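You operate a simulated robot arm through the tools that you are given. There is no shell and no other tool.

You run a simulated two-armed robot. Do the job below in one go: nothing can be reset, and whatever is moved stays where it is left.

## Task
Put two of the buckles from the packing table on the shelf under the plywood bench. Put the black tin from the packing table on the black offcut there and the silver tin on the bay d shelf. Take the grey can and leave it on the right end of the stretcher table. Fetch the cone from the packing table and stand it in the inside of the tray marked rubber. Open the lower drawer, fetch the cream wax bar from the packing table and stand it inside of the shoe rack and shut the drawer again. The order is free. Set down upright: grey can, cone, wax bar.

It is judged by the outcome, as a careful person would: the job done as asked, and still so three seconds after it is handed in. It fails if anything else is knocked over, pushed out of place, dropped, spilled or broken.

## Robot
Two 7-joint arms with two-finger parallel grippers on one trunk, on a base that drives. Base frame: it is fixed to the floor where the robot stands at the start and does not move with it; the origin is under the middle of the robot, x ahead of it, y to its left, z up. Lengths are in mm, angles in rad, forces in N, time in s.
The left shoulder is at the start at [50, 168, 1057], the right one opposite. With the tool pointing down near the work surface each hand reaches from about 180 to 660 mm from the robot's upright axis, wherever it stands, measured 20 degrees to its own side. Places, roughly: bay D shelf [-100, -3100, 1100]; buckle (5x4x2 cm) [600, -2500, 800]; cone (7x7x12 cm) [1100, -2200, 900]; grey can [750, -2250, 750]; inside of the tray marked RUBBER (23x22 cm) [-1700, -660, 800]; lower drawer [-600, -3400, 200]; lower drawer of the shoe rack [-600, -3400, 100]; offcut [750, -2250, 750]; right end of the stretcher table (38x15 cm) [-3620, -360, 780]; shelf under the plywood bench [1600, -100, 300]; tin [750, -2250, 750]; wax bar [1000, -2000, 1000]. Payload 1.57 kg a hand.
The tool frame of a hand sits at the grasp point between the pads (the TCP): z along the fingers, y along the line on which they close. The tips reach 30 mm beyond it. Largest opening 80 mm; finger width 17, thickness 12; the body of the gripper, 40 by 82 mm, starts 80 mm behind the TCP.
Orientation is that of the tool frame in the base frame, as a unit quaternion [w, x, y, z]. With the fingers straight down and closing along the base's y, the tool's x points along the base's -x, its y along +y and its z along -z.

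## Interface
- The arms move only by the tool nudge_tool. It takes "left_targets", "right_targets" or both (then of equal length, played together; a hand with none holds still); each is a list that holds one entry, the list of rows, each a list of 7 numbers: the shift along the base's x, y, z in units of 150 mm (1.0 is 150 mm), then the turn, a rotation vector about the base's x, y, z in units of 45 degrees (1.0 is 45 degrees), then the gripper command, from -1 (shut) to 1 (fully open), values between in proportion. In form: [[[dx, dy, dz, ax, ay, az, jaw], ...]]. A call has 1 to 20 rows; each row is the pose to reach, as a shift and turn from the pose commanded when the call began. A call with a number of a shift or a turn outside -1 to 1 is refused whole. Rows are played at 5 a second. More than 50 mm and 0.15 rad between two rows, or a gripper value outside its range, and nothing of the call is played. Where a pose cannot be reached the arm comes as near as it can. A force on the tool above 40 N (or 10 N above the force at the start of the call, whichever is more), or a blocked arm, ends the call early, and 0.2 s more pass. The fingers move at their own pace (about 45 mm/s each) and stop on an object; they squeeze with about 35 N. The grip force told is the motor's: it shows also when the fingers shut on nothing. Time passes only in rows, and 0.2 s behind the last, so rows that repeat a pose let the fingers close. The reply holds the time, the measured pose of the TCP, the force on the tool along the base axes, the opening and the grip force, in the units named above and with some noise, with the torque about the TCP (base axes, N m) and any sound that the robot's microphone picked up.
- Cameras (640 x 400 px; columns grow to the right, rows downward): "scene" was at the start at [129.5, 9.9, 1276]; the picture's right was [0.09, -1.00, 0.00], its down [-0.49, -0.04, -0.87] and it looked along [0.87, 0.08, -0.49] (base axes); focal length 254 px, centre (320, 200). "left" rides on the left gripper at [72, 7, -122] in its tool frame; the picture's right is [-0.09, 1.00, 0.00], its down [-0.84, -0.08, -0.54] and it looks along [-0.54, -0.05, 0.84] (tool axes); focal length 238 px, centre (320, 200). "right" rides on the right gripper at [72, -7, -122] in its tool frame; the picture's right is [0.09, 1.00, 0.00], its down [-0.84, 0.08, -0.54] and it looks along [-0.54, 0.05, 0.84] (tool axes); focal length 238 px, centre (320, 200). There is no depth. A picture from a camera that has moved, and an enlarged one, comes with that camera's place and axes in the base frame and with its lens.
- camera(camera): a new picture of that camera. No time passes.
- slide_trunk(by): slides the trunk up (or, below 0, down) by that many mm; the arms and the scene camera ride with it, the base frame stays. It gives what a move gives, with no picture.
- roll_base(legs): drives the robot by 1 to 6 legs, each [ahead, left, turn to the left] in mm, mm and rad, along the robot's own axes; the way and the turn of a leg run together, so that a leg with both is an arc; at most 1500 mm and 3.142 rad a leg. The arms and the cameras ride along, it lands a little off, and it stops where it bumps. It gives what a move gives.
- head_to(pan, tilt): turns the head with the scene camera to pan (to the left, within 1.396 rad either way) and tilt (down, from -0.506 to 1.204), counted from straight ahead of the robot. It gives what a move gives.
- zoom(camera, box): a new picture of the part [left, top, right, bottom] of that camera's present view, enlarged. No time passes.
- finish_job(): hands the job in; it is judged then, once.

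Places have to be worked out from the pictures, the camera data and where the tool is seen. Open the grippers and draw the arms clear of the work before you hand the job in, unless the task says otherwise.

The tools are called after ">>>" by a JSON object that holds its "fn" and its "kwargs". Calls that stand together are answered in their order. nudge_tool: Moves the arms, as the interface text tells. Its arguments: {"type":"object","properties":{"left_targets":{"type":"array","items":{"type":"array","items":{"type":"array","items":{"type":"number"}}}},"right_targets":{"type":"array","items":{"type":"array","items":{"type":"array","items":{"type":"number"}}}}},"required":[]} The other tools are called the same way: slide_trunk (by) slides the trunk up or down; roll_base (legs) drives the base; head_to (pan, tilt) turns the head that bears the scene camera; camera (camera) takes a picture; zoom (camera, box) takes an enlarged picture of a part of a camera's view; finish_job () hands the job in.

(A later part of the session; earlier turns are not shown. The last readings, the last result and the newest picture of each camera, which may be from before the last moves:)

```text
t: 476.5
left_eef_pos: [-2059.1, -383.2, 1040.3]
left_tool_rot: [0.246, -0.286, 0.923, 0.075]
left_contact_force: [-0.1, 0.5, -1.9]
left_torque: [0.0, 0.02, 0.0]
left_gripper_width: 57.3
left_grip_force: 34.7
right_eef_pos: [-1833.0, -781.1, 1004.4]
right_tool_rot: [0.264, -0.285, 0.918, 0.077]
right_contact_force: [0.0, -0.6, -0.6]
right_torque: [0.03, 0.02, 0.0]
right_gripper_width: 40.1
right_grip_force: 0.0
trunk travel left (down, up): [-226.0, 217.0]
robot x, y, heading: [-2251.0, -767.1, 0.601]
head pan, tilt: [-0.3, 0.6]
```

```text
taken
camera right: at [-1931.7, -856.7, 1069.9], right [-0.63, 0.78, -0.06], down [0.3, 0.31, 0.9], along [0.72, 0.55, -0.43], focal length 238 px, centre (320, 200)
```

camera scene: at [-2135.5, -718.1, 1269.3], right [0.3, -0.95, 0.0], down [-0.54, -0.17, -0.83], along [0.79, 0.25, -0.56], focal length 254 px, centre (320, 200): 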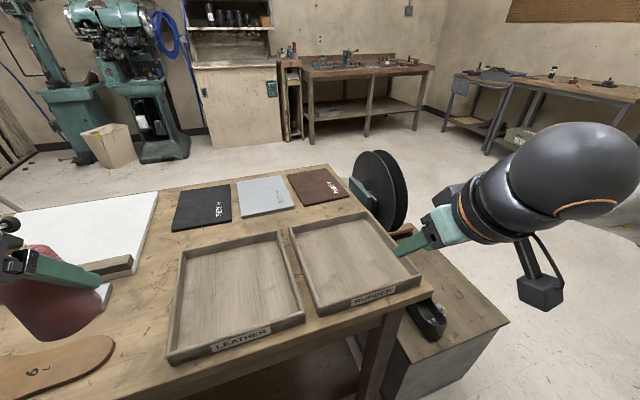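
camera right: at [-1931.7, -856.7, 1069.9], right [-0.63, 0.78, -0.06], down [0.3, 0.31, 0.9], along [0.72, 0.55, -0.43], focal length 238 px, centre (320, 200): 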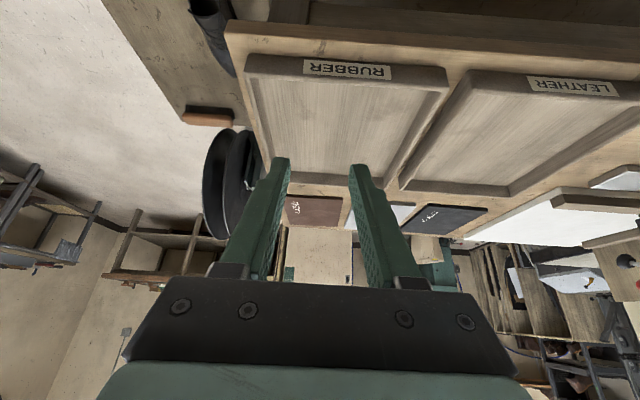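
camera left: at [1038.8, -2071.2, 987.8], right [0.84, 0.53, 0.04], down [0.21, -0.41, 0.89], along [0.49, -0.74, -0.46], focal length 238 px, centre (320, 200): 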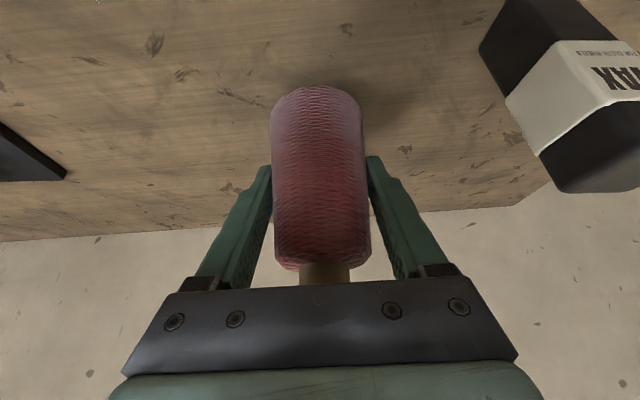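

The right-hand tray is marked RUBBER; its centre is near (-1687,-644). I move 240 mm further right so it lies straight ahead, then bring the cone over it.

>>> {"fn": "roll_base", "kwargs": {"legs": [[0, -235, 0]]}}

>>> {"fn": "head_to", "kwargs": {"pan": 0.0, "tilt": 0.75}}

>>> {"fn": "camera", "kwargs": {"camera": "scene"}}

>>> {"fn": "camera", "kwargs": {"camera": "left"}}

```text
t: 479.2
left_eef_pos: [-1925.3, -577.9, 1038.9]
left_tool_rot: [0.245, -0.289, 0.922, 0.077]
left_contact_force: [-0.1, 0.5, -1.6]
left_torque: [0.04, 0.02, 0.01]
left_gripper_width: 57.6
left_grip_force: 35.1
right_eef_pos: [-1698.0, -975.2, 1005.0]
right_tool_rot: [0.264, -0.286, 0.918, 0.077]
right_contact_force: [0.4, 0.8, -0.5]
right_torque: [-0.01, 0.0, 0.0]
right_gripper_width: 40.0
right_grip_force: 0.1
trunk travel left (down, up): [-226.0, 217.0]
robot x, y, heading: [-2118.6, -966.9, 0.607]
head pan, tilt: [-0.3, 0.6]
```

```text
t: 480.0
left_eef_pos: [-1927.3, -576.8, 1039.5]
left_tool_rot: [0.247, -0.288, 0.922, 0.077]
left_contact_force: [0.1, 0.1, -2.2]
left_torque: [-0.02, 0.01, -0.03]
left_gripper_width: 57.2
left_grip_force: 35.5
right_eef_pos: [-1697.6, -975.0, 1005.4]
right_tool_rot: [0.264, -0.286, 0.918, 0.077]
right_contact_force: [0.0, 0.9, 1.1]
right_torque: [0.02, 0.04, -0.02]
right_gripper_width: 40.0
right_grip_force: 0.0
trunk travel left (down, up): [-226.0, 217.0]
robot x, y, heading: [-2117.5, -963.9, 0.609]
head pan, tilt: [0.0, 0.75]
```

```text
taken
camera scene: at [-2017.1, -892.4, 1256.4], right [0.57, -0.82, 0.0], down [-0.56, -0.39, -0.73], along [0.6, 0.42, -0.68], focal length 254 px, centre (320, 200)
```

scene: 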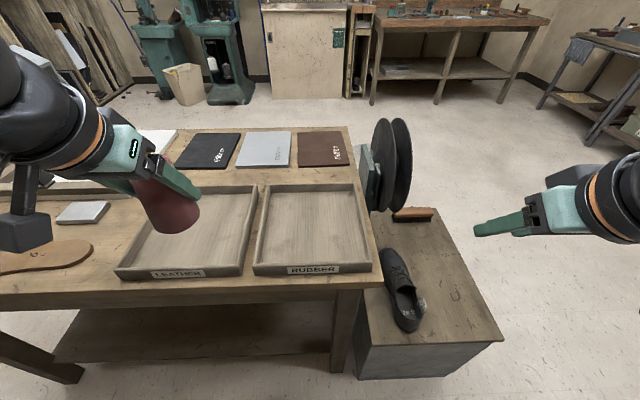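

```text
taken
camera left: at [-2030.2, -642.3, 1108.4], right [-0.5, 0.86, 0.05], down [0.42, 0.2, 0.89], along [0.76, 0.46, -0.46], focal length 238 px, centre (320, 200)
```

left: 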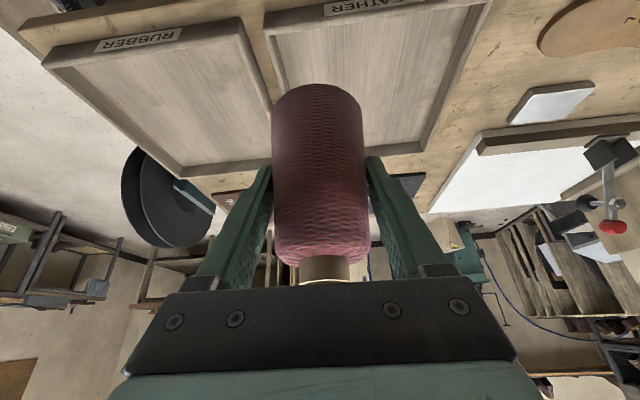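

The cone needs to travel 224 mm along x and -70 mm along y to the rubber tray's centre. I move it there at height, then check from above.

>>> {"fn": "nudge_tool", "kwargs": {"left_targets": [[[0.2, -0.06, 0, 0, 0, 0, -1], [0.4, -0.12, 0, 0, 0, 0, -1], [0.6, -0.19, 0, 0, 0, 0, -1], [0.8, -0.25, 0, 0, 0, 0, -1], [1.0, -0.31, 0, 0, 0, 0, -1]]]}}

>>> {"fn": "nudge_tool", "kwargs": {"left_targets": [[[0.16, -0.05, 0, 0, 0, 0, -1], [0.33, -0.1, 0, 0, 0, 0, -1], [0.49, -0.16, 0, 0, 0, 0, -1], [0.49, -0.16, -0.25, 0, 0, 0, -1], [0.49, -0.16, -0.5, 0, 0, 0, -1], [0.49, -0.16, -0.7, 0, 0, 0, -1], [0.49, -0.16, -0.7, 0, 0, 0, -1]]]}}

>>> {"fn": "camera", "kwargs": {"camera": "scene"}}

>>> {"fn": "camera", "kwargs": {"camera": "left"}}

```text
t: 481.2
left_eef_pos: [-1776.3, -624.8, 1038.3]
left_tool_rot: [0.246, -0.287, 0.922, 0.077]
left_contact_force: [-0.3, 0.1, -2.7]
left_torque: [0.02, -0.02, 0.0]
left_gripper_width: 57.5
left_grip_force: 34.7
right_eef_pos: [-1697.1, -973.9, 1005.0]
right_tool_rot: [0.263, -0.286, 0.918, 0.078]
right_contact_force: [-0.4, 0.6, 0.0]
right_torque: [0.01, 0.01, 0.01]
right_gripper_width: 39.9
right_grip_force: 0.0
trunk travel left (down, up): [-226.0, 217.0]
robot x, y, heading: [-2118.4, -965.4, 0.605]
head pan, tilt: [0.0, 0.75]
```

```text
t: 482.8
left_eef_pos: [-1702.1, -647.9, 932.5]
left_tool_rot: [0.246, -0.288, 0.922, 0.077]
left_contact_force: [-0.6, 1.3, -1.7]
left_torque: [0.01, 0.0, 0.02]
left_gripper_width: 57.4
left_grip_force: 34.8
right_eef_pos: [-1698.4, -974.1, 1005.6]
right_tool_rot: [0.264, -0.286, 0.918, 0.078]
right_contact_force: [0.7, 1.1, 0.0]
right_torque: [-0.01, 0.0, -0.01]
right_gripper_width: 40.1
right_grip_force: 0.1
trunk travel left (down, up): [-226.0, 217.0]
robot x, y, heading: [-2115.8, -966.9, 0.606]
head pan, tilt: [0.0, 0.75]
```

```text
taken
camera scene: at [-2017.1, -892.4, 1256.4], right [0.57, -0.82, 0.0], down [-0.56, -0.39, -0.73], along [0.6, 0.42, -0.68], focal length 254 px, centre (320, 200)
```

scene: 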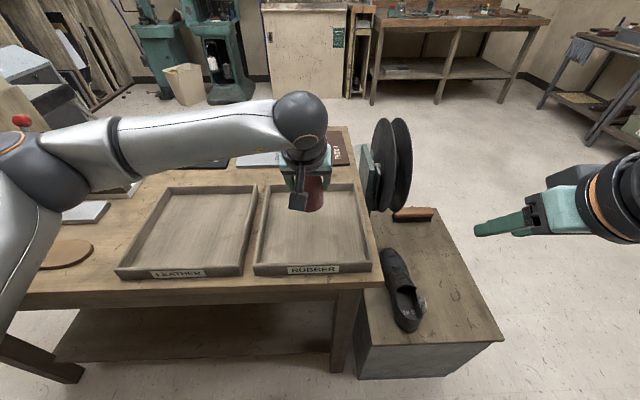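

```text
taken
camera left: at [-1805.8, -712.8, 1002.6], right [-0.5, 0.86, 0.05], down [0.42, 0.2, 0.89], along [0.76, 0.46, -0.46], focal length 238 px, centre (320, 200)
```

left: 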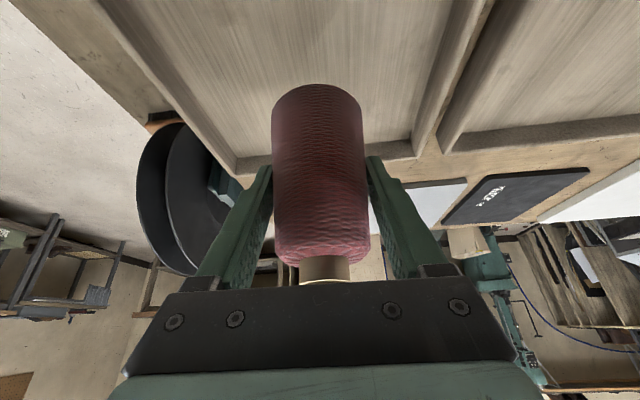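

The cone is centred above the rubber tray. I lower until contact.

>>> {"fn": "nudge_tool", "kwargs": {"left_targets": [[[0, 0, -0.13, 0, 0, 0, -1], [0, 0, -0.26, 0, 0, 0, -1], [0, 0, -0.36, 0, 0, 0, -1], [0, 0, -0.42, 0, 0, 0, -1], [0, 0, -0.45, 0, 0, 0, -1], [0, 0, -0.47, 0, 0, 0, -1]]]}}

>>> {"fn": "camera", "kwargs": {"camera": "left"}}

```text
t: 484.2
left_eef_pos: [-1701.9, -648.8, 870.7]
left_tool_rot: [0.254, -0.287, 0.92, 0.077]
left_contact_force: [-7.3, 0.5, 35.1]
left_torque: [-0.03, 0.61, 0.03]
left_gripper_width: 57.2
left_grip_force: 35.0
right_eef_pos: [-1699.6, -975.7, 1007.1]
right_tool_rot: [0.265, -0.286, 0.918, 0.077]
right_contact_force: [0.3, 0.6, 0.4]
right_torque: [0.0, -0.02, -0.02]
right_gripper_width: 39.8
right_grip_force: 0.0
trunk travel left (down, up): [-226.0, 217.0]
robot x, y, heading: [-2117.5, -962.2, 0.604]
head pan, tilt: [0.0, 0.75]
```

```text
taken
camera left: at [-1807.4, -713.5, 938.4], right [-0.5, 0.86, 0.04], down [0.4, 0.19, 0.89], along [0.76, 0.47, -0.45], focal length 238 px, centre (320, 200)
```

left: 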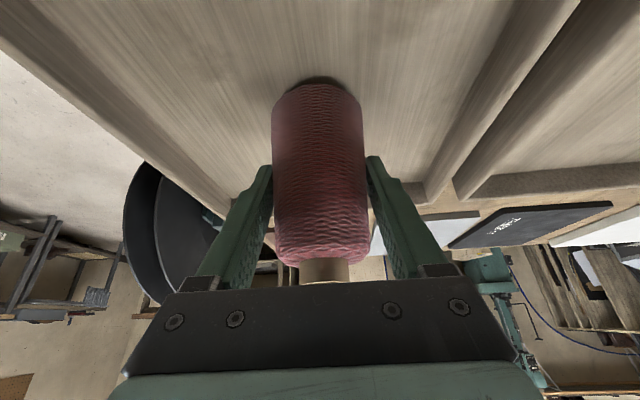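

It stands (floor at z≈809). I relax the pressure, open and rise straight up.

>>> {"fn": "nudge_tool", "kwargs": {"left_targets": [[[0, 0, 0.03, 0, 0, 0, -1], [0, 0, 0.055, 0, 0, 0, -1], [0, 0, 0.055, 0, 0, 0, 0.6], [0, 0, 0.055, 0, 0, 0, 1], [0, 0, 0.055, 0, 0, 0, 1], [0, 0, 0.15, 0, 0, 0, 1], [0, 0, 0.35, 0, 0, 0, 1], [0, 0, 0.6, 0, 0, 0, 1], [0, 0, 0.85, 0, 0, 0, 1], [0, 0, 1.0, 0, 0, 0, 1]]]}}

>>> {"fn": "camera", "kwargs": {"camera": "left"}}

>>> {"fn": "camera", "kwargs": {"camera": "scene"}}

```text
t: 486.4
left_eef_pos: [-1703.6, -647.3, 1014.4]
left_tool_rot: [0.246, -0.289, 0.922, 0.077]
left_contact_force: [-0.3, 0.2, 0.2]
left_torque: [0.01, -0.03, -0.02]
left_gripper_width: 79.9
left_grip_force: 0.0
right_eef_pos: [-1697.5, -975.7, 1006.9]
right_tool_rot: [0.264, -0.287, 0.918, 0.078]
right_contact_force: [-0.2, 0.1, 0.1]
right_torque: [0.01, 0.01, 0.03]
right_gripper_width: 40.2
right_grip_force: 0.1
trunk travel left (down, up): [-226.0, 217.0]
robot x, y, heading: [-2115.4, -967.2, 0.607]
head pan, tilt: [0.0, 0.75]
```

```text
taken
camera left: at [-1807.5, -712.6, 1083.5], right [-0.5, 0.86, 0.05], down [0.42, 0.2, 0.89], along [0.76, 0.46, -0.46], focal length 238 px, centre (320, 200)
```

left: 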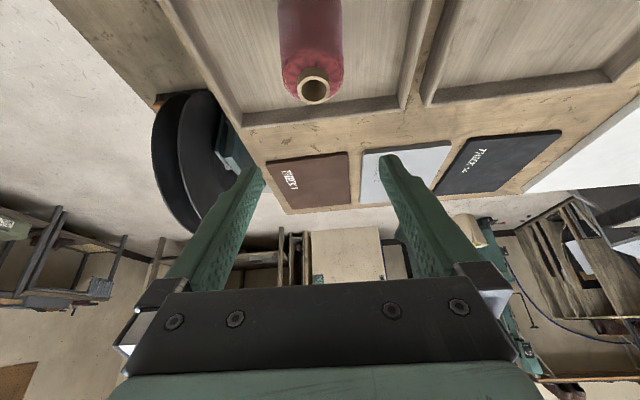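

```text
taken
camera scene: at [-2017.2, -892.6, 1256.4], right [0.57, -0.82, 0.0], down [-0.56, -0.39, -0.73], along [0.6, 0.42, -0.68], focal length 254 px, centre (320, 200)
```

scene: 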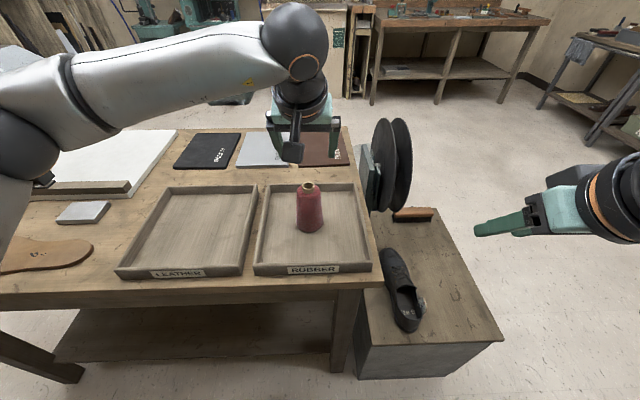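

The cone stands upright in the rubber tray. I retract the left hand and drive out of the aisle back to the packing table for the buckles.

>>> {"fn": "nudge_tool", "kwargs": {"left_targets": [[[-0.2, -0.05, 0.1, 0, 0, 0, 0.5], [-0.4, -0.1, 0.1, 0, 0, 0, 0.5], [-0.6, -0.15, 0.1, 0, 0, 0, 0.5], [-0.8, -0.2, 0.1, 0, 0, 0, 0.5], [-1.0, -0.2, 0.1, 0, 0, 0, 0.5]]]}}

>>> {"fn": "nudge_tool", "kwargs": {"left_targets": [[[-0.15, 0.15, 0, 0, 0, 0, 0.5], [-0.3, 0.3, 0, 0, 0, 0, 0.5], [-0.35, 0.4, 0, 0, 0, 0, 0.5]]]}}

>>> {"fn": "roll_base", "kwargs": {"legs": [[0, -700, 0], [0, 0, -1.545]]}}

>>> {"fn": "head_to", "kwargs": {"pan": 0.5, "tilt": 0.5}}

>>> {"fn": "camera", "kwargs": {"camera": "scene"}}

```text
t: 487.6
left_eef_pos: [-1853.4, -678.1, 1029.1]
left_tool_rot: [0.246, -0.288, 0.922, 0.078]
left_contact_force: [-0.2, 0.4, 0.2]
left_torque: [0.01, -0.01, 0.01]
left_gripper_width: 60.2
left_grip_force: 0.1
right_eef_pos: [-1698.6, -974.6, 1005.0]
right_tool_rot: [0.264, -0.287, 0.918, 0.077]
right_contact_force: [0.7, 0.4, -0.2]
right_torque: [-0.01, 0.0, 0.0]
right_gripper_width: 40.0
right_grip_force: 0.0
trunk travel left (down, up): [-226.0, 217.0]
robot x, y, heading: [-2118.9, -963.5, 0.604]
head pan, tilt: [0.0, 0.75]
```

```text
t: 488.4
left_eef_pos: [-1906.4, -617.6, 1029.2]
left_tool_rot: [0.247, -0.288, 0.922, 0.077]
left_contact_force: [-0.7, 0.1, -0.3]
left_torque: [0.01, 0.02, 0.0]
left_gripper_width: 60.1
left_grip_force: 0.0
right_eef_pos: [-1697.8, -975.3, 1005.0]
right_tool_rot: [0.264, -0.286, 0.918, 0.076]
right_contact_force: [-0.7, 0.0, -0.1]
right_torque: [0.0, 0.02, -0.01]
right_gripper_width: 40.0
right_grip_force: 0.0
trunk travel left (down, up): [-226.0, 217.0]
robot x, y, heading: [-2115.4, -962.3, 0.604]
head pan, tilt: [0.0, 0.75]
```

```text
t: 498.7
left_eef_pos: [-1367.0, -1744.0, 1028.4]
left_tool_rot: [0.231, 0.434, 0.863, -0.117]
left_contact_force: [0.7, -0.3, -0.5]
left_torque: [-0.03, -0.05, 0.01]
left_gripper_width: 59.9
left_grip_force: 0.0
right_eef_pos: [-1716.9, -1961.3, 1004.3]
right_tool_rot: [0.244, 0.431, 0.859, -0.127]
right_contact_force: [-0.1, -0.2, 0.0]
right_torque: [-0.01, 0.03, -0.01]
right_gripper_width: 40.0
right_grip_force: 0.1
trunk travel left (down, up): [-226.0, 217.0]
robot x, y, heading: [-1718.2, -1542.4, -0.929]
head pan, tilt: [0.0, 0.75]
```

```text
t: 499.6
left_eef_pos: [-1366.2, -1742.5, 1028.6]
left_tool_rot: [0.231, 0.434, 0.863, -0.116]
left_contact_force: [0.2, -0.5, -0.4]
left_torque: [0.01, 0.0, 0.0]
left_gripper_width: 60.0
left_grip_force: 0.1
right_eef_pos: [-1718.0, -1962.4, 1004.9]
right_tool_rot: [0.243, 0.432, 0.859, -0.128]
right_contact_force: [0.6, -0.1, 0.5]
right_torque: [0.0, -0.01, 0.0]
right_gripper_width: 40.2
right_grip_force: 0.1
trunk travel left (down, up): [-226.0, 217.0]
robot x, y, heading: [-1723.2, -1543.5, -0.936]
head pan, tilt: [0.499, 0.499]
```

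```text
taken
camera scene: at [-1614.7, -1610.8, 1278.4], right [-0.42, -0.91, 0.0], down [-0.43, 0.2, -0.88], along [0.8, -0.37, -0.48], focal length 254 px, centre (320, 200)
```

scene: 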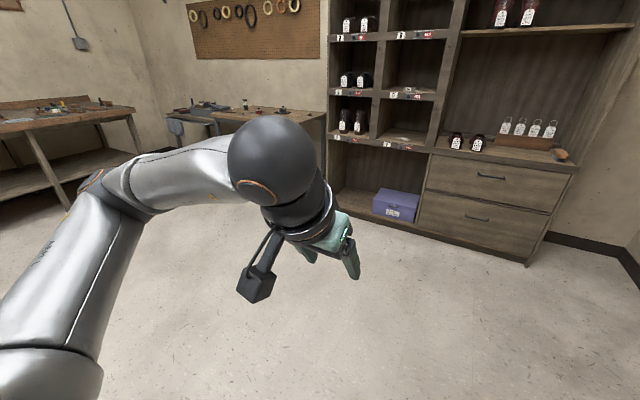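

Floor is clear. I drive to the packing table.

>>> {"fn": "roll_base", "kwargs": {"legs": [[850, 0, 0], [0, 850, 0], [0, 840, 0], [600, 0, 0]]}}

>>> {"fn": "head_to", "kwargs": {"pan": 0.0, "tilt": 0.7}}

>>> {"fn": "camera", "kwargs": {"camera": "scene"}}

>>> {"fn": "camera", "kwargs": {"camera": "left"}}

>>> {"fn": "camera", "kwargs": {"camera": "right"}}

```text
t: 522.0
left_eef_pos: [863.8, -1892.7, 1029.3]
left_tool_rot: [0.231, 0.432, 0.864, -0.115]
left_contact_force: [0.2, 0.0, -0.3]
left_torque: [0.0, -0.03, 0.01]
left_gripper_width: 59.8
left_grip_force: 0.0
right_eef_pos: [515.5, -2114.4, 1005.3]
right_tool_rot: [0.243, 0.429, 0.861, -0.126]
right_contact_force: [0.0, 0.0, 0.5]
right_torque: [0.02, 0.0, 0.01]
right_gripper_width: 40.0
right_grip_force: 0.1
trunk travel left (down, up): [-226.0, 217.0]
robot x, y, heading: [507.1, -1693.5, -0.922]
head pan, tilt: [0.499, 0.499]
```

```text
t: 522.9
left_eef_pos: [863.3, -1892.0, 1028.3]
left_tool_rot: [0.23, 0.432, 0.864, -0.116]
left_contact_force: [-0.5, -0.8, 0.2]
left_torque: [-0.01, 0.0, 0.0]
left_gripper_width: 60.0
left_grip_force: 0.0
right_eef_pos: [514.3, -2114.3, 1005.3]
right_tool_rot: [0.245, 0.43, 0.86, -0.128]
right_contact_force: [-0.5, -0.3, 0.0]
right_torque: [-0.02, -0.01, 0.02]
right_gripper_width: 39.8
right_grip_force: 0.1
trunk travel left (down, up): [-226.0, 217.0]
robot x, y, heading: [508.3, -1695.2, -0.93]
head pan, tilt: [0.0, 0.7]
```

```text
taken
camera scene: at [583.1, -1792.1, 1260.7], right [-0.8, -0.6, 0.0], down [-0.39, 0.51, -0.77], along [0.46, -0.61, -0.64], focal length 254 px, centre (320, 200)
```

scene: 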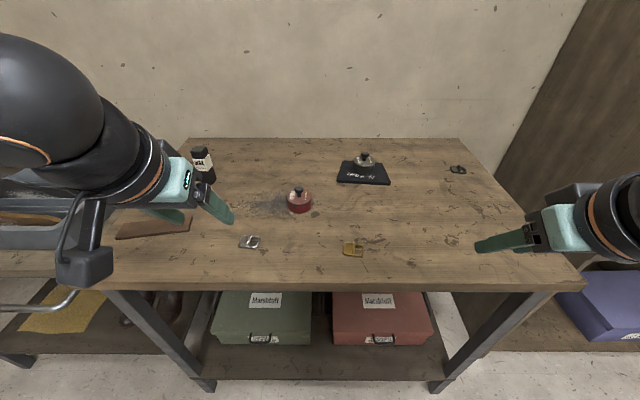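

```text
taken
camera left: at [796.0, -1790.2, 1097.8], right [0.84, 0.53, 0.05], down [0.21, -0.41, 0.89], along [0.49, -0.74, -0.46], focal length 238 px, centre (320, 200)
```

left: 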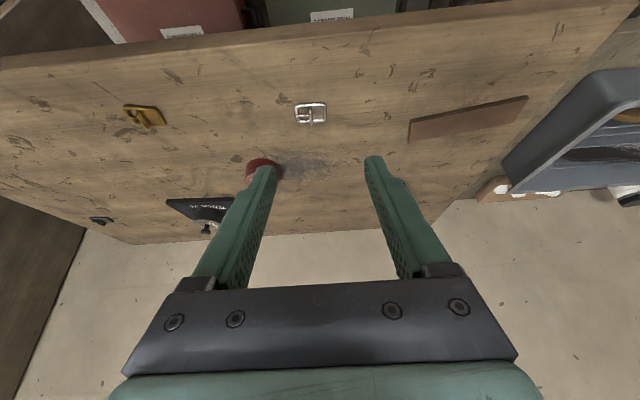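

```text
taken
camera right: at [435.7, -2017.0, 1069.9], right [0.75, 0.66, -0.06], down [0.32, -0.29, 0.9], along [0.58, -0.7, -0.43], focal length 238 px, centre (320, 200)
```

right: 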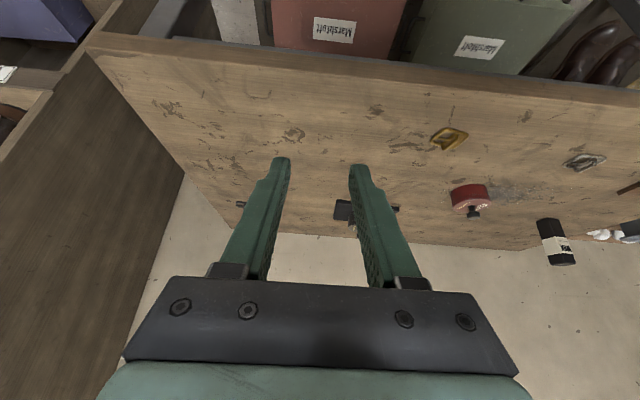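

Buckles located: silver near (917,-1986), brass near (732,-2103). I straighten both hands to vertical and move the left above the silver one, the right toward the brass one.

>>> {"fn": "nudge_tool", "kwargs": {"left_targets": [[[0.05, -0.09, -0.05, 0.076, 0.057, 0, 1], [0.1, -0.18, -0.1, 0.152, 0.114, 0, 1], [0.155, -0.27, -0.18, 0.228, 0.171, 0, 1], [0.205, -0.36, -0.25, 0.305, 0.229, 0, 1], [0.255, -0.45, -0.32, 0.381, 0.286, 0, 1], [0.31, -0.54, -0.4, 0.457, 0.343, 0, 1], [0.358, -0.627, -0.46, 0.533, 0.4, 0, 1]]], "right_targets": [[[0.14, 0, 0, 0.082, 0.062, 0, 1], [0.28, 0, 0, 0.165, 0.124, 0, 1], [0.43, 0.01, -0.03, 0.247, 0.186, 0, 1], [0.57, 0.01, -0.06, 0.33, 0.247, 0, 1], [0.71, 0.02, -0.1, 0.412, 0.309, 0, 1], [0.86, 0.03, -0.13, 0.495, 0.371, 0, 1], [1.0, 0.04, -0.16, 0.577, 0.433, 0, 1]]]}}

>>> {"fn": "nudge_tool", "kwargs": {"right_targets": [[[0.16, 0.0, -0.05, 0, 0, 0, 1], [0.32, 0.02, -0.12, 0, 0, 0, 1], [0.45, 0.035, -0.2, 0, 0, 0, 1], [0.45, 0.035, -0.2, 0, 0, 0, 1]]]}}

>>> {"fn": "camera", "kwargs": {"camera": "left"}}

>>> {"fn": "camera", "kwargs": {"camera": "right"}}

>>> {"fn": "camera", "kwargs": {"camera": "scene"}}

```text
t: 524.5
left_eef_pos: [918.2, -1987.4, 959.6]
left_tool_rot: [-0.002, 0.447, 0.895, 0.001]
left_contact_force: [0.0, -0.3, 0.6]
left_torque: [-0.04, -0.02, 0.02]
left_gripper_width: 79.9
left_grip_force: 0.0
right_eef_pos: [665.4, -2108.4, 980.2]
right_tool_rot: [-0.007, 0.445, 0.895, -0.002]
right_contact_force: [0.1, 0.0, -0.4]
right_torque: [-0.01, 0.03, 0.02]
right_gripper_width: 80.1
right_grip_force: 0.0
trunk travel left (down, up): [-226.0, 217.0]
robot x, y, heading: [508.5, -1692.3, -0.926]
head pan, tilt: [0.0, 0.7]
```

```text
t: 525.5
left_eef_pos: [917.7, -1986.6, 958.1]
left_tool_rot: [-0.001, 0.447, 0.895, 0.0]
left_contact_force: [-0.1, 1.0, 0.1]
left_torque: [0.05, 0.0, 0.02]
left_gripper_width: 80.0
left_grip_force: 0.1
right_eef_pos: [732.2, -2102.0, 950.2]
right_tool_rot: [-0.005, 0.445, 0.896, -0.002]
right_contact_force: [-0.4, 0.6, -0.3]
right_torque: [0.03, 0.03, 0.01]
right_gripper_width: 79.8
right_grip_force: 0.0
trunk travel left (down, up): [-226.0, 217.0]
robot x, y, heading: [508.1, -1694.2, -0.922]
head pan, tilt: [0.0, 0.7]
```

```text
taken
camera left: at [881.0, -1925.7, 1081.0], right [0.85, 0.52, 0.0], down [0.44, -0.72, 0.54], along [0.28, -0.46, -0.84], focal length 238 px, centre (320, 200)
```

left: 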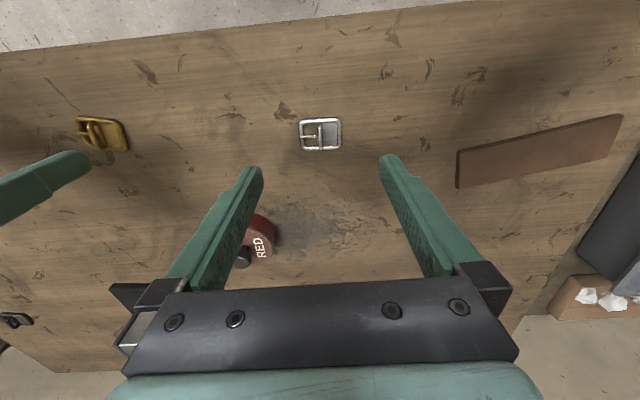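

```text
taken
camera right: at [686.4, -2049.7, 1072.4], right [0.74, 0.67, -0.01], down [0.57, -0.62, 0.53], along [0.35, -0.4, -0.85], focal length 238 px, centre (320, 200)
```

right: 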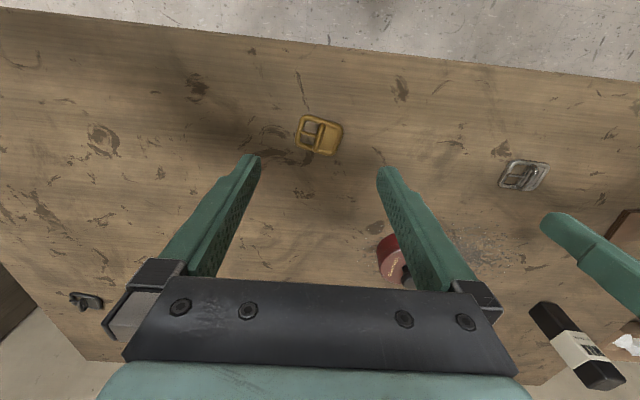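

```text
taken
camera scene: at [583.0, -1792.2, 1260.7], right [-0.8, -0.6, 0.0], down [-0.39, 0.51, -0.76], along [0.46, -0.61, -0.64], focal length 254 px, centre (320, 200)
```

scene: 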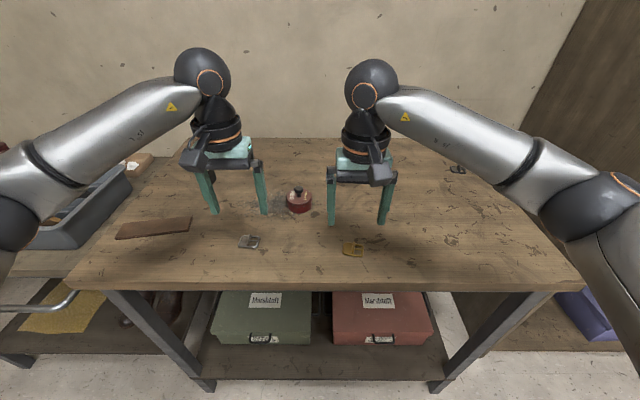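

Both hands are centred over their buckles within 2–3 mm. I lower both until the tips are just above the table.

>>> {"fn": "nudge_tool", "kwargs": {"left_targets": [[[0.015, -0.006, -0.2, 0, 0, 0, 1], [0.015, -0.006, -0.4, 0, 0, 0, 1], [0.015, -0.006, -0.5, 0, 0, 0, 1], [0.015, -0.006, -0.55, 0, 0, 0, 1], [0.015, -0.006, -0.572, 0, 0, 0, 1], [0.015, -0.006, -0.572, 0, 0, 0, 1]]], "right_targets": [[[0.01, -0.008, -0.18, 0, 0, 0, 1], [0.01, -0.008, -0.35, 0, 0, 0, 1], [0.01, -0.008, -0.45, 0, 0, 0, 1], [0.01, -0.008, -0.5, 0, 0, 0, 1], [0.01, -0.008, -0.52, 0, 0, 0, 1], [0.01, -0.008, -0.52, 0, 0, 0, 1]]]}}

>>> {"fn": "camera", "kwargs": {"camera": "left"}}

>>> {"fn": "camera", "kwargs": {"camera": "right"}}

>>> {"fn": "zoom", "kwargs": {"camera": "scene", "box": [180, 170, 420, 280]}}

```text
t: 526.9
left_eef_pos: [919.6, -1987.0, 873.3]
left_tool_rot: [0.0, 0.447, 0.895, 0.001]
left_contact_force: [0.4, -1.0, 0.4]
left_torque: [-0.01, 0.0, -0.02]
left_gripper_width: 80.2
left_grip_force: 0.1
right_eef_pos: [732.9, -2104.7, 872.1]
right_tool_rot: [-0.005, 0.446, 0.895, -0.002]
right_contact_force: [0.2, 0.3, -0.2]
right_torque: [0.02, -0.01, 0.02]
right_gripper_width: 79.8
right_grip_force: 0.0
trunk travel left (down, up): [-226.0, 217.0]
robot x, y, heading: [508.3, -1695.5, -0.925]
head pan, tilt: [0.0, 0.7]
```

```text
taken
camera left: at [882.8, -1925.9, 994.6], right [0.85, 0.52, 0.0], down [0.44, -0.72, 0.54], along [0.28, -0.46, -0.84], focal length 238 px, centre (320, 200)
```

left: 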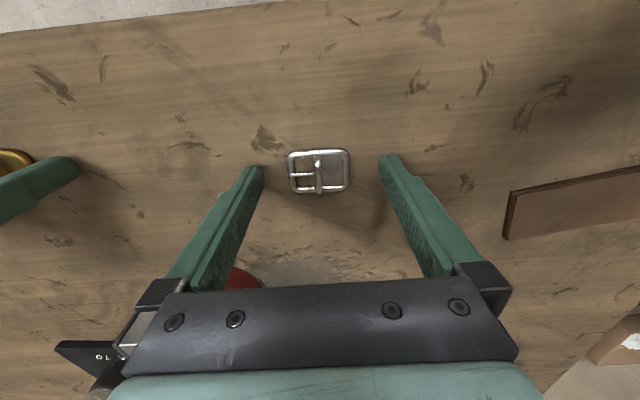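

```text
taken
camera right: at [687.4, -2051.2, 994.9], right [0.74, 0.67, -0.01], down [0.57, -0.62, 0.53], along [0.35, -0.4, -0.85], focal length 238 px, centre (320, 200)
```

right: 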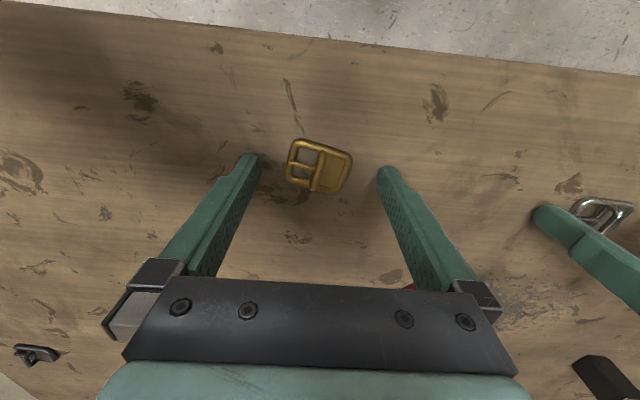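

```text
2.67 times, centred on (300, 225) of scene
camera zoom: at [583.0, -1792.1, 1260.7], right [-0.8, -0.6, 0.0], down [-0.39, 0.51, -0.76], along [0.46, -0.61, -0.64], focal length 678 px, centre (373, 133)
```

zoom: 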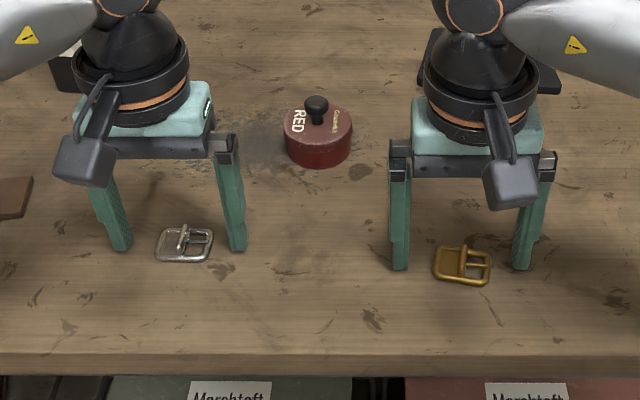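

The buckles sit evenly between the tips. I lower the last 2 mm and close both grippers.

>>> {"fn": "nudge_tool", "kwargs": {"left_targets": [[[0, 0, -0.01, 0, 0, 0, 1], [0, 0, -0.016, 0, 0, 0, 1], [0, 0, -0.016, 0, 0, 0, 0.3], [0, 0, -0.016, 0, 0, 0, -0.3], [0, 0, -0.016, 0, 0, 0, -1], [0, 0, -0.016, 0, 0, 0, -1], [0, 0, -0.016, 0, 0, 0, -1]]], "right_targets": [[[0, 0, -0.006, 0, 0, 0, 1], [0, 0, -0.01, 0, 0, 0, 1], [0, 0, -0.01, 0, 0, 0, 0.3], [0, 0, -0.01, 0, 0, 0, -0.3], [0, 0, -0.01, 0, 0, 0, -1], [0, 0, -0.01, 0, 0, 0, -1], [0, 0, -0.01, 0, 0, 0, -1]]]}}

>>> {"fn": "camera", "kwargs": {"camera": "left"}}

>>> {"fn": "camera", "kwargs": {"camera": "right"}}

```text
t: 528.5
left_eef_pos: [920.3, -1985.8, 871.7]
left_tool_rot: [-0.002, 0.447, 0.895, 0.001]
left_contact_force: [-0.3, 0.6, -0.6]
left_torque: [-0.01, 0.02, 0.01]
left_gripper_width: 42.5
left_grip_force: 34.9
right_eef_pos: [734.4, -2103.4, 871.0]
right_tool_rot: [-0.005, 0.445, 0.895, -0.002]
right_contact_force: [0.4, 0.3, 1.5]
right_torque: [-0.01, 0.0, 0.0]
right_gripper_width: 42.4
right_grip_force: 35.0
trunk travel left (down, up): [-226.0, 217.0]
robot x, y, heading: [510.9, -1694.3, -0.921]
head pan, tilt: [0.0, 0.7]
```

```text
taken
camera left: at [882.8, -1925.9, 992.6], right [0.85, 0.52, 0.0], down [0.44, -0.72, 0.54], along [0.28, -0.46, -0.84], focal length 238 px, centre (320, 200)
```

left: 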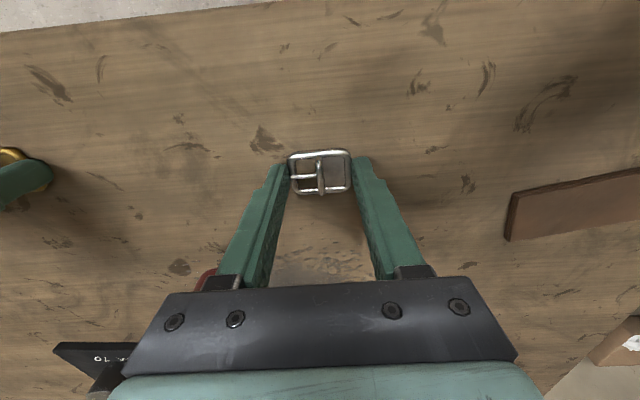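

```text
taken
camera right: at [687.5, -2050.9, 993.7], right [0.74, 0.67, -0.01], down [0.57, -0.62, 0.53], along [0.35, -0.4, -0.85], focal length 238 px, centre (320, 200)
```

right: 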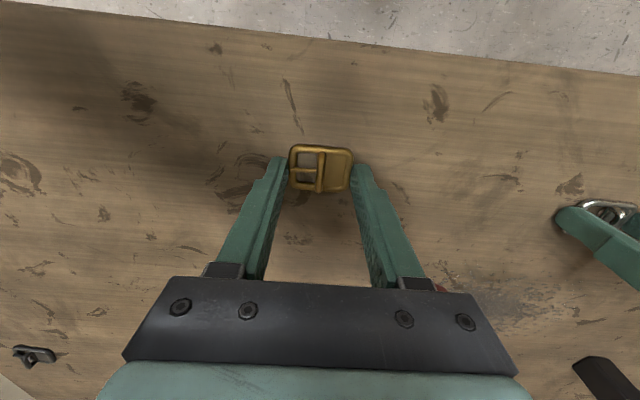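

Both buckles are gripped (42.5 mm). I lift both.

>>> {"fn": "nudge_tool", "kwargs": {"left_targets": [[[0, 0, 0.04, 0, 0, 0, -1], [0, 0, 0.12, 0, 0, 0, -1], [0, 0, 0.3, 0, 0, 0, -1], [0, 0, 0.5, 0, 0, 0, -1], [0, 0, 0.75, 0, 0, 0, -1], [0, 0, 0.95, 0, 0, 0, -1]]], "right_targets": [[[0, 0, 0.04, 0, 0, 0, -1], [0, 0, 0.12, 0, 0, 0, -1], [0, 0, 0.3, 0, 0, 0, -1], [0, 0, 0.5, 0, 0, 0, -1], [0, 0, 0.75, 0, 0, 0, -1], [0, 0, 0.95, 0, 0, 0, -1]]]}}

>>> {"fn": "camera", "kwargs": {"camera": "left"}}

>>> {"fn": "camera", "kwargs": {"camera": "right"}}

```text
t: 529.9
left_eef_pos: [918.9, -1986.4, 1014.7]
left_tool_rot: [-0.001, 0.448, 0.894, 0.0]
left_contact_force: [-0.1, -0.6, -0.1]
left_torque: [-0.01, 0.0, 0.02]
left_gripper_width: 42.4
left_grip_force: 34.9
right_eef_pos: [732.9, -2102.6, 1014.8]
right_tool_rot: [-0.006, 0.445, 0.895, -0.002]
right_contact_force: [0.5, 0.2, -0.7]
right_torque: [0.0, 0.0, -0.01]
right_gripper_width: 42.3
right_grip_force: 35.1
trunk travel left (down, up): [-226.0, 217.0]
robot x, y, heading: [507.1, -1695.2, -0.922]
head pan, tilt: [0.0, 0.7]
```

```text
taken
camera left: at [882.2, -1925.7, 1136.2], right [0.85, 0.53, 0.0], down [0.44, -0.72, 0.54], along [0.28, -0.46, -0.84], focal length 238 px, centre (320, 200)
```

left: 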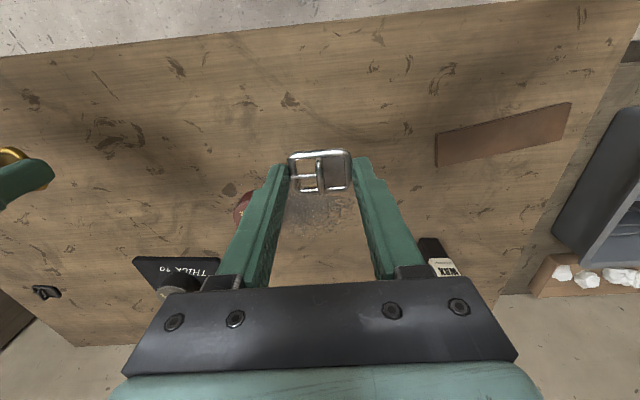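

```text
taken
camera right: at [687.1, -2050.6, 1136.9], right [0.74, 0.67, -0.01], down [0.57, -0.62, 0.53], along [0.35, -0.4, -0.85], focal length 238 px, centre (320, 200)
```

right: 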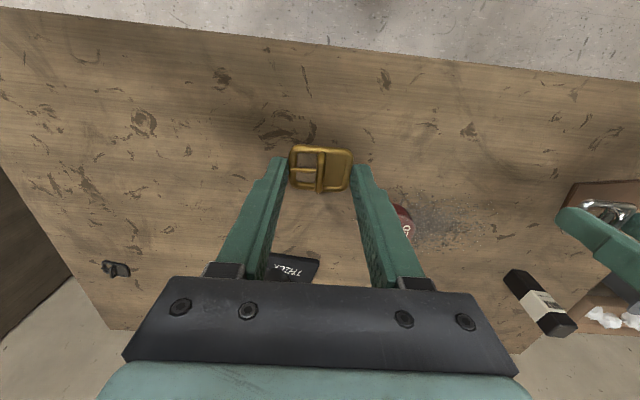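

Both buckles are held. I back away, turn left toward the plywood bench and approach to a standoff to look at its shelf.

>>> {"fn": "roll_base", "kwargs": {"legs": [[-380, 0, 0], [0, 0, 1.53], [350, 0, 0]]}}

>>> {"fn": "head_to", "kwargs": {"pan": 0.0, "tilt": 0.55}}

>>> {"fn": "camera", "kwargs": {"camera": "scene"}}

```text
t: 537.9
left_eef_pos: [868.8, -787.2, 1014.2]
left_tool_rot: [-0.002, -0.303, 0.953, 0.0]
left_contact_force: [-0.2, 0.6, -0.6]
left_torque: [0.01, -0.01, 0.01]
left_gripper_width: 42.6
left_grip_force: 35.2
right_eef_pos: [979.6, -976.2, 1013.7]
right_tool_rot: [-0.003, -0.304, 0.953, -0.005]
right_contact_force: [0.0, -1.0, -0.5]
right_torque: [0.0, 0.01, -0.01]
right_gripper_width: 42.5
right_grip_force: 35.3
trunk travel left (down, up): [-226.0, 217.0]
robot x, y, heading: [559.8, -1189.0, 0.619]
head pan, tilt: [0.0, 0.7]
```

```text
t: 538.6
left_eef_pos: [869.1, -785.7, 1014.5]
left_tool_rot: [0.0, -0.303, 0.953, 0.0]
left_contact_force: [-0.3, 0.5, -0.1]
left_torque: [0.01, -0.04, 0.0]
left_gripper_width: 42.5
left_grip_force: 34.7
right_eef_pos: [980.0, -976.0, 1015.0]
right_tool_rot: [-0.003, -0.305, 0.952, -0.006]
right_contact_force: [-0.6, -0.5, 0.0]
right_torque: [0.0, -0.01, 0.01]
right_gripper_width: 42.4
right_grip_force: 34.8
trunk travel left (down, up): [-226.0, 217.0]
robot x, y, heading: [563.3, -1187.9, 0.616]
head pan, tilt: [0.0, 0.55]
```

```text
taken
camera scene: at [669.0, -1112.5, 1273.8], right [0.58, -0.82, 0.0], down [-0.43, -0.3, -0.85], along [0.7, 0.49, -0.52], focal length 254 px, centre (320, 200)
```

scene: 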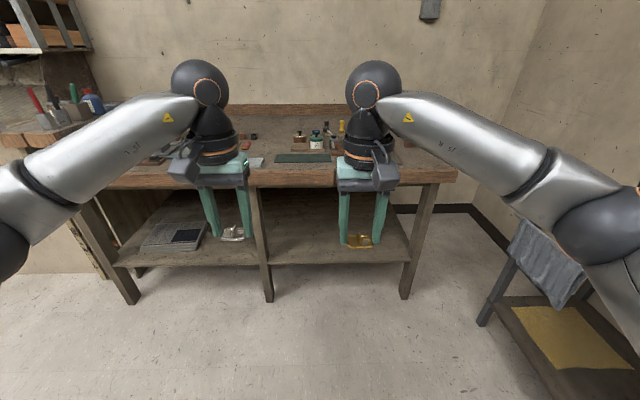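

The shelf's right bay is empty; shelf z≈300, bench front about 1090 mm ahead. I lower trunk and arms here in the open so both hands will slide in under the bench top.

>>> {"fn": "slide_trunk", "kwargs": {"by": -225}}

>>> {"fn": "nudge_tool", "kwargs": {"left_targets": [[[0, 0, -0.25, 0, 0, 0, -1], [0, 0, -0.5, 0, 0, 0, -1], [0, 0, -0.75, 0, 0, 0, -1], [0, 0, -1.0, 0, 0, 0, -1]]], "right_targets": [[[0, 0, -0.25, 0, 0, 0, -1], [0, 0, -0.5, 0, 0, 0, -1], [0, 0, -0.75, 0, 0, 0, -1], [0, 0, -1.0, 0, 0, 0, -1]]]}}

>>> {"fn": "nudge_tool", "kwargs": {"left_targets": [[[0, 0, -0.25, 0, 0, 0, -1], [0, 0, -0.5, 0, 0, 0, -1], [0, 0, -0.75, 0, 0, 0, -1], [0, 0, -1.0, 0, 0, 0, -1]]], "right_targets": [[[0, 0, -0.25, 0, 0, 0, -1], [0, 0, -0.5, 0, 0, 0, -1], [0, 0, -0.75, 0, 0, 0, -1], [0, 0, -1.0, 0, 0, 0, -1]]]}}

>>> {"fn": "nudge_tool", "kwargs": {"left_targets": [[[0, 0, -0.25, 0, 0, 0, -1], [0, 0, -0.5, 0, 0, 0, -1]]], "right_targets": [[[0, 0, -0.25, 0, 0, 0, -1], [0, 0, -0.5, 0, 0, 0, -1]]]}}

>>> {"fn": "roll_base", "kwargs": {"legs": [[0, -100, 0.02], [450, 0, 0]]}}

>>> {"fn": "camera", "kwargs": {"camera": "scene"}}

```text
t: 541.0
left_eef_pos: [868.9, -786.7, 790.3]
left_tool_rot: [0.0, -0.303, 0.953, 0.001]
left_contact_force: [-0.2, 0.3, 0.1]
left_torque: [-0.01, -0.03, -0.02]
left_gripper_width: 42.5
left_grip_force: 35.4
right_eef_pos: [980.6, -975.5, 790.0]
right_tool_rot: [-0.003, -0.304, 0.953, -0.005]
right_contact_force: [1.0, -0.5, -0.2]
right_torque: [-0.02, -0.01, -0.01]
right_gripper_width: 42.6
right_grip_force: 34.8
trunk travel left (down, up): [-1.0, 442.0]
robot x, y, heading: [559.6, -1188.7, 0.616]
head pan, tilt: [0.0, 0.55]
```

```text
t: 542.0
left_eef_pos: [868.3, -786.7, 640.8]
left_tool_rot: [0.001, -0.303, 0.953, -0.001]
left_contact_force: [-1.1, 0.5, 0.0]
left_torque: [-0.01, 0.03, 0.02]
left_gripper_width: 42.6
left_grip_force: 34.8
right_eef_pos: [980.2, -978.1, 638.3]
right_tool_rot: [-0.003, -0.304, 0.953, -0.005]
right_contact_force: [-0.4, 0.6, -0.5]
right_torque: [0.04, -0.01, 0.01]
right_gripper_width: 42.6
right_grip_force: 35.2
trunk travel left (down, up): [-1.0, 442.0]
robot x, y, heading: [564.3, -1193.4, 0.618]
head pan, tilt: [0.0, 0.55]
```

```text
t: 543.0
left_eef_pos: [867.7, -786.8, 489.0]
left_tool_rot: [0.0, -0.303, 0.953, 0.0]
left_contact_force: [0.2, -0.8, -0.3]
left_torque: [0.0, -0.03, -0.02]
left_gripper_width: 42.3
left_grip_force: 35.2
right_eef_pos: [979.4, -976.1, 488.2]
right_tool_rot: [-0.003, -0.304, 0.953, -0.006]
right_contact_force: [-0.2, 0.5, 0.1]
right_torque: [-0.01, -0.01, 0.01]
right_gripper_width: 42.5
right_grip_force: 35.0
trunk travel left (down, up): [-1.0, 442.0]
robot x, y, heading: [562.3, -1186.0, 0.615]
head pan, tilt: [0.0, 0.55]
```

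```text
t: 543.6
left_eef_pos: [866.8, -787.6, 414.8]
left_tool_rot: [0.0, -0.303, 0.953, 0.0]
left_contact_force: [1.1, 0.0, 0.1]
left_torque: [-0.01, 0.02, -0.03]
left_gripper_width: 42.6
left_grip_force: 35.4
right_eef_pos: [979.1, -975.1, 413.5]
right_tool_rot: [-0.003, -0.305, 0.952, -0.006]
right_contact_force: [0.5, 0.9, -0.5]
right_torque: [0.02, 0.0, -0.01]
right_gripper_width: 42.5
right_grip_force: 35.1
trunk travel left (down, up): [-1.0, 442.0]
robot x, y, heading: [558.7, -1194.2, 0.62]
head pan, tilt: [0.0, 0.55]
```

```text
t: 547.5
left_eef_pos: [1282.9, -595.9, 415.2]
left_tool_rot: [0.0, -0.31, 0.951, 0.001]
left_contact_force: [-0.3, -0.3, -0.5]
left_torque: [0.02, -0.02, 0.03]
left_gripper_width: 42.4
left_grip_force: 34.9
right_eef_pos: [1397.7, -781.6, 413.1]
right_tool_rot: [-0.002, -0.312, 0.95, -0.006]
right_contact_force: [-0.5, -0.5, -0.2]
right_torque: [-0.01, 0.03, 0.02]
right_gripper_width: 42.6
right_grip_force: 34.8
trunk travel left (down, up): [-1.0, 442.0]
robot x, y, heading: [985.8, -1002.6, 0.639]
head pan, tilt: [0.0, 0.55]
```

```text
taken
camera scene: at [1090.2, -924.7, 1048.8], right [0.59, -0.81, 0.0], down [-0.42, -0.31, -0.85], along [0.69, 0.5, -0.52], focal length 254 px, centre (320, 200)
```

scene: 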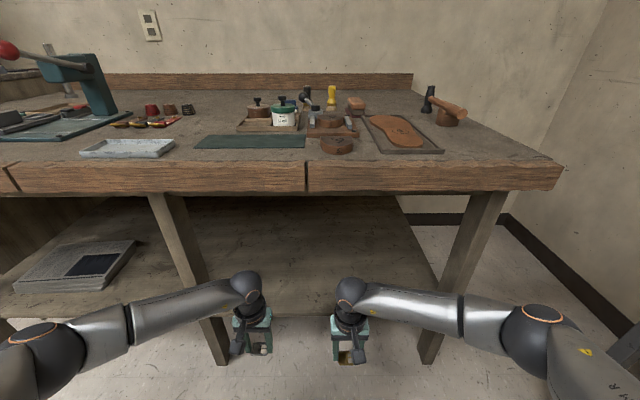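

The elbows stick out nearly as wide as the bay's legs, so I first stretch both hands forward (bringing the elbows in) and then roll in slowly.

>>> {"fn": "nudge_tool", "kwargs": {"left_targets": [[[0.08, 0.06, 0, 0, 0, 0, -1], [0.16, 0.12, 0, 0, 0, 0, -1], [0.24, 0.18, -0.03, 0, 0, 0, -1], [0.32, 0.24, -0.08, 0, 0, 0, -1]]], "right_targets": [[[0.1, 0.08, 0, 0, 0, 0, -1], [0.2, 0.15, 0, 0, 0, 0, -1], [0.31, 0.23, -0.03, 0, 0, 0, -1], [0.417, 0.31, -0.08, 0, 0, 0, -1]]]}}

>>> {"fn": "roll_base", "kwargs": {"legs": [[150, 0, 0]]}}

>>> {"fn": "camera", "kwargs": {"camera": "scene"}}

>>> {"fn": "camera", "kwargs": {"camera": "left"}}

>>> {"fn": "camera", "kwargs": {"camera": "right"}}

```text
t: 548.5
left_eef_pos: [1332.2, -558.3, 401.8]
left_tool_rot: [0.0, -0.31, 0.951, 0.0]
left_contact_force: [-0.2, 0.4, -0.5]
left_torque: [-0.02, -0.02, -0.02]
left_gripper_width: 42.5
left_grip_force: 35.1
right_eef_pos: [1460.8, -736.1, 401.7]
right_tool_rot: [-0.003, -0.311, 0.95, -0.006]
right_contact_force: [0.5, 0.6, -0.7]
right_torque: [0.0, 0.02, 0.02]
right_gripper_width: 42.6
right_grip_force: 35.2
trunk travel left (down, up): [-1.0, 442.0]
robot x, y, heading: [986.4, -1001.3, 0.634]
head pan, tilt: [0.0, 0.55]
```

```text
t: 549.9
left_eef_pos: [1452.6, -471.8, 402.6]
left_tool_rot: [0.0, -0.311, 0.95, -0.001]
left_contact_force: [-0.4, 0.7, -1.0]
left_torque: [0.01, -0.01, -0.01]
left_gripper_width: 42.4
left_grip_force: 35.3
right_eef_pos: [1581.4, -649.0, 403.1]
right_tool_rot: [-0.002, -0.312, 0.95, -0.005]
right_contact_force: [0.1, -0.4, 0.0]
right_torque: [-0.01, 0.02, -0.01]
right_gripper_width: 42.7
right_grip_force: 35.4
trunk travel left (down, up): [-1.0, 442.0]
robot x, y, heading: [1108.9, -918.2, 0.633]
head pan, tilt: [0.0, 0.55]
```

```text
taken
camera scene: at [1210.7, -836.4, 1048.8], right [0.59, -0.81, 0.0], down [-0.42, -0.31, -0.85], along [0.69, 0.5, -0.52], focal length 254 px, centre (320, 200)
```

scene: 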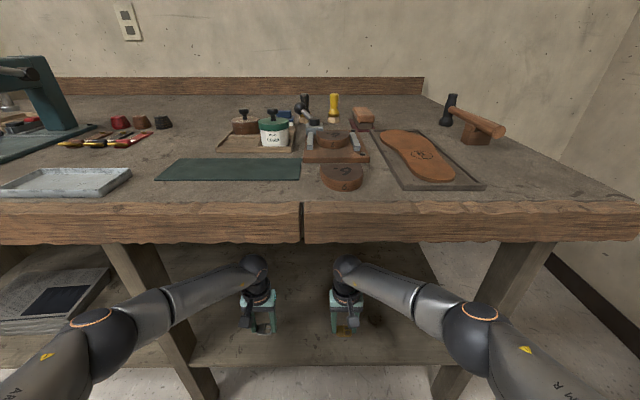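

```text
taken
camera left: at [1391.6, -508.8, 524.0], right [-0.51, 0.86, 0.0], down [0.72, 0.43, 0.54], along [0.46, 0.28, -0.84], focal length 238 px, centre (320, 200)
```

left: 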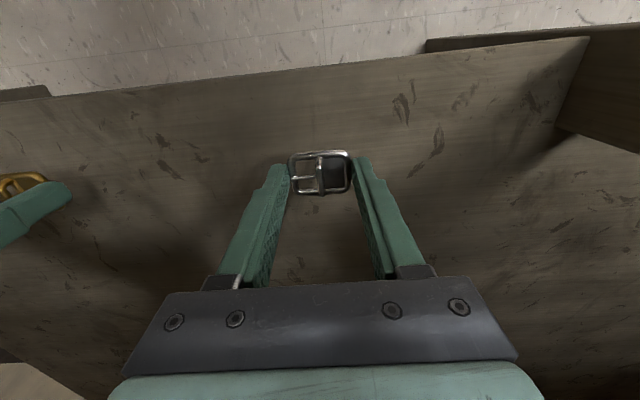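

```text
taken
camera right: at [1528.5, -695.1, 523.8], right [-0.66, 0.75, -0.01], down [0.63, 0.57, 0.53], along [0.4, 0.35, -0.85], focal length 238 px, centre (320, 200)
```

right: 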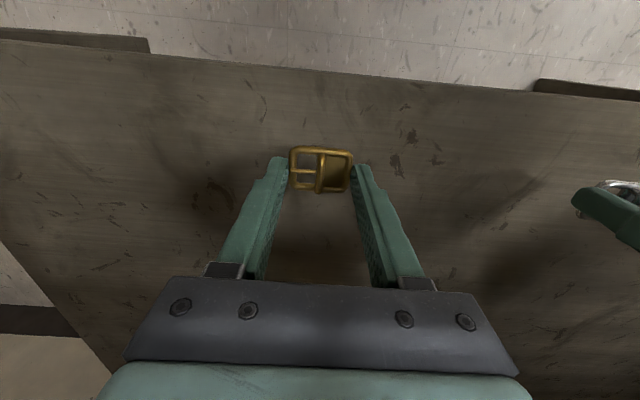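

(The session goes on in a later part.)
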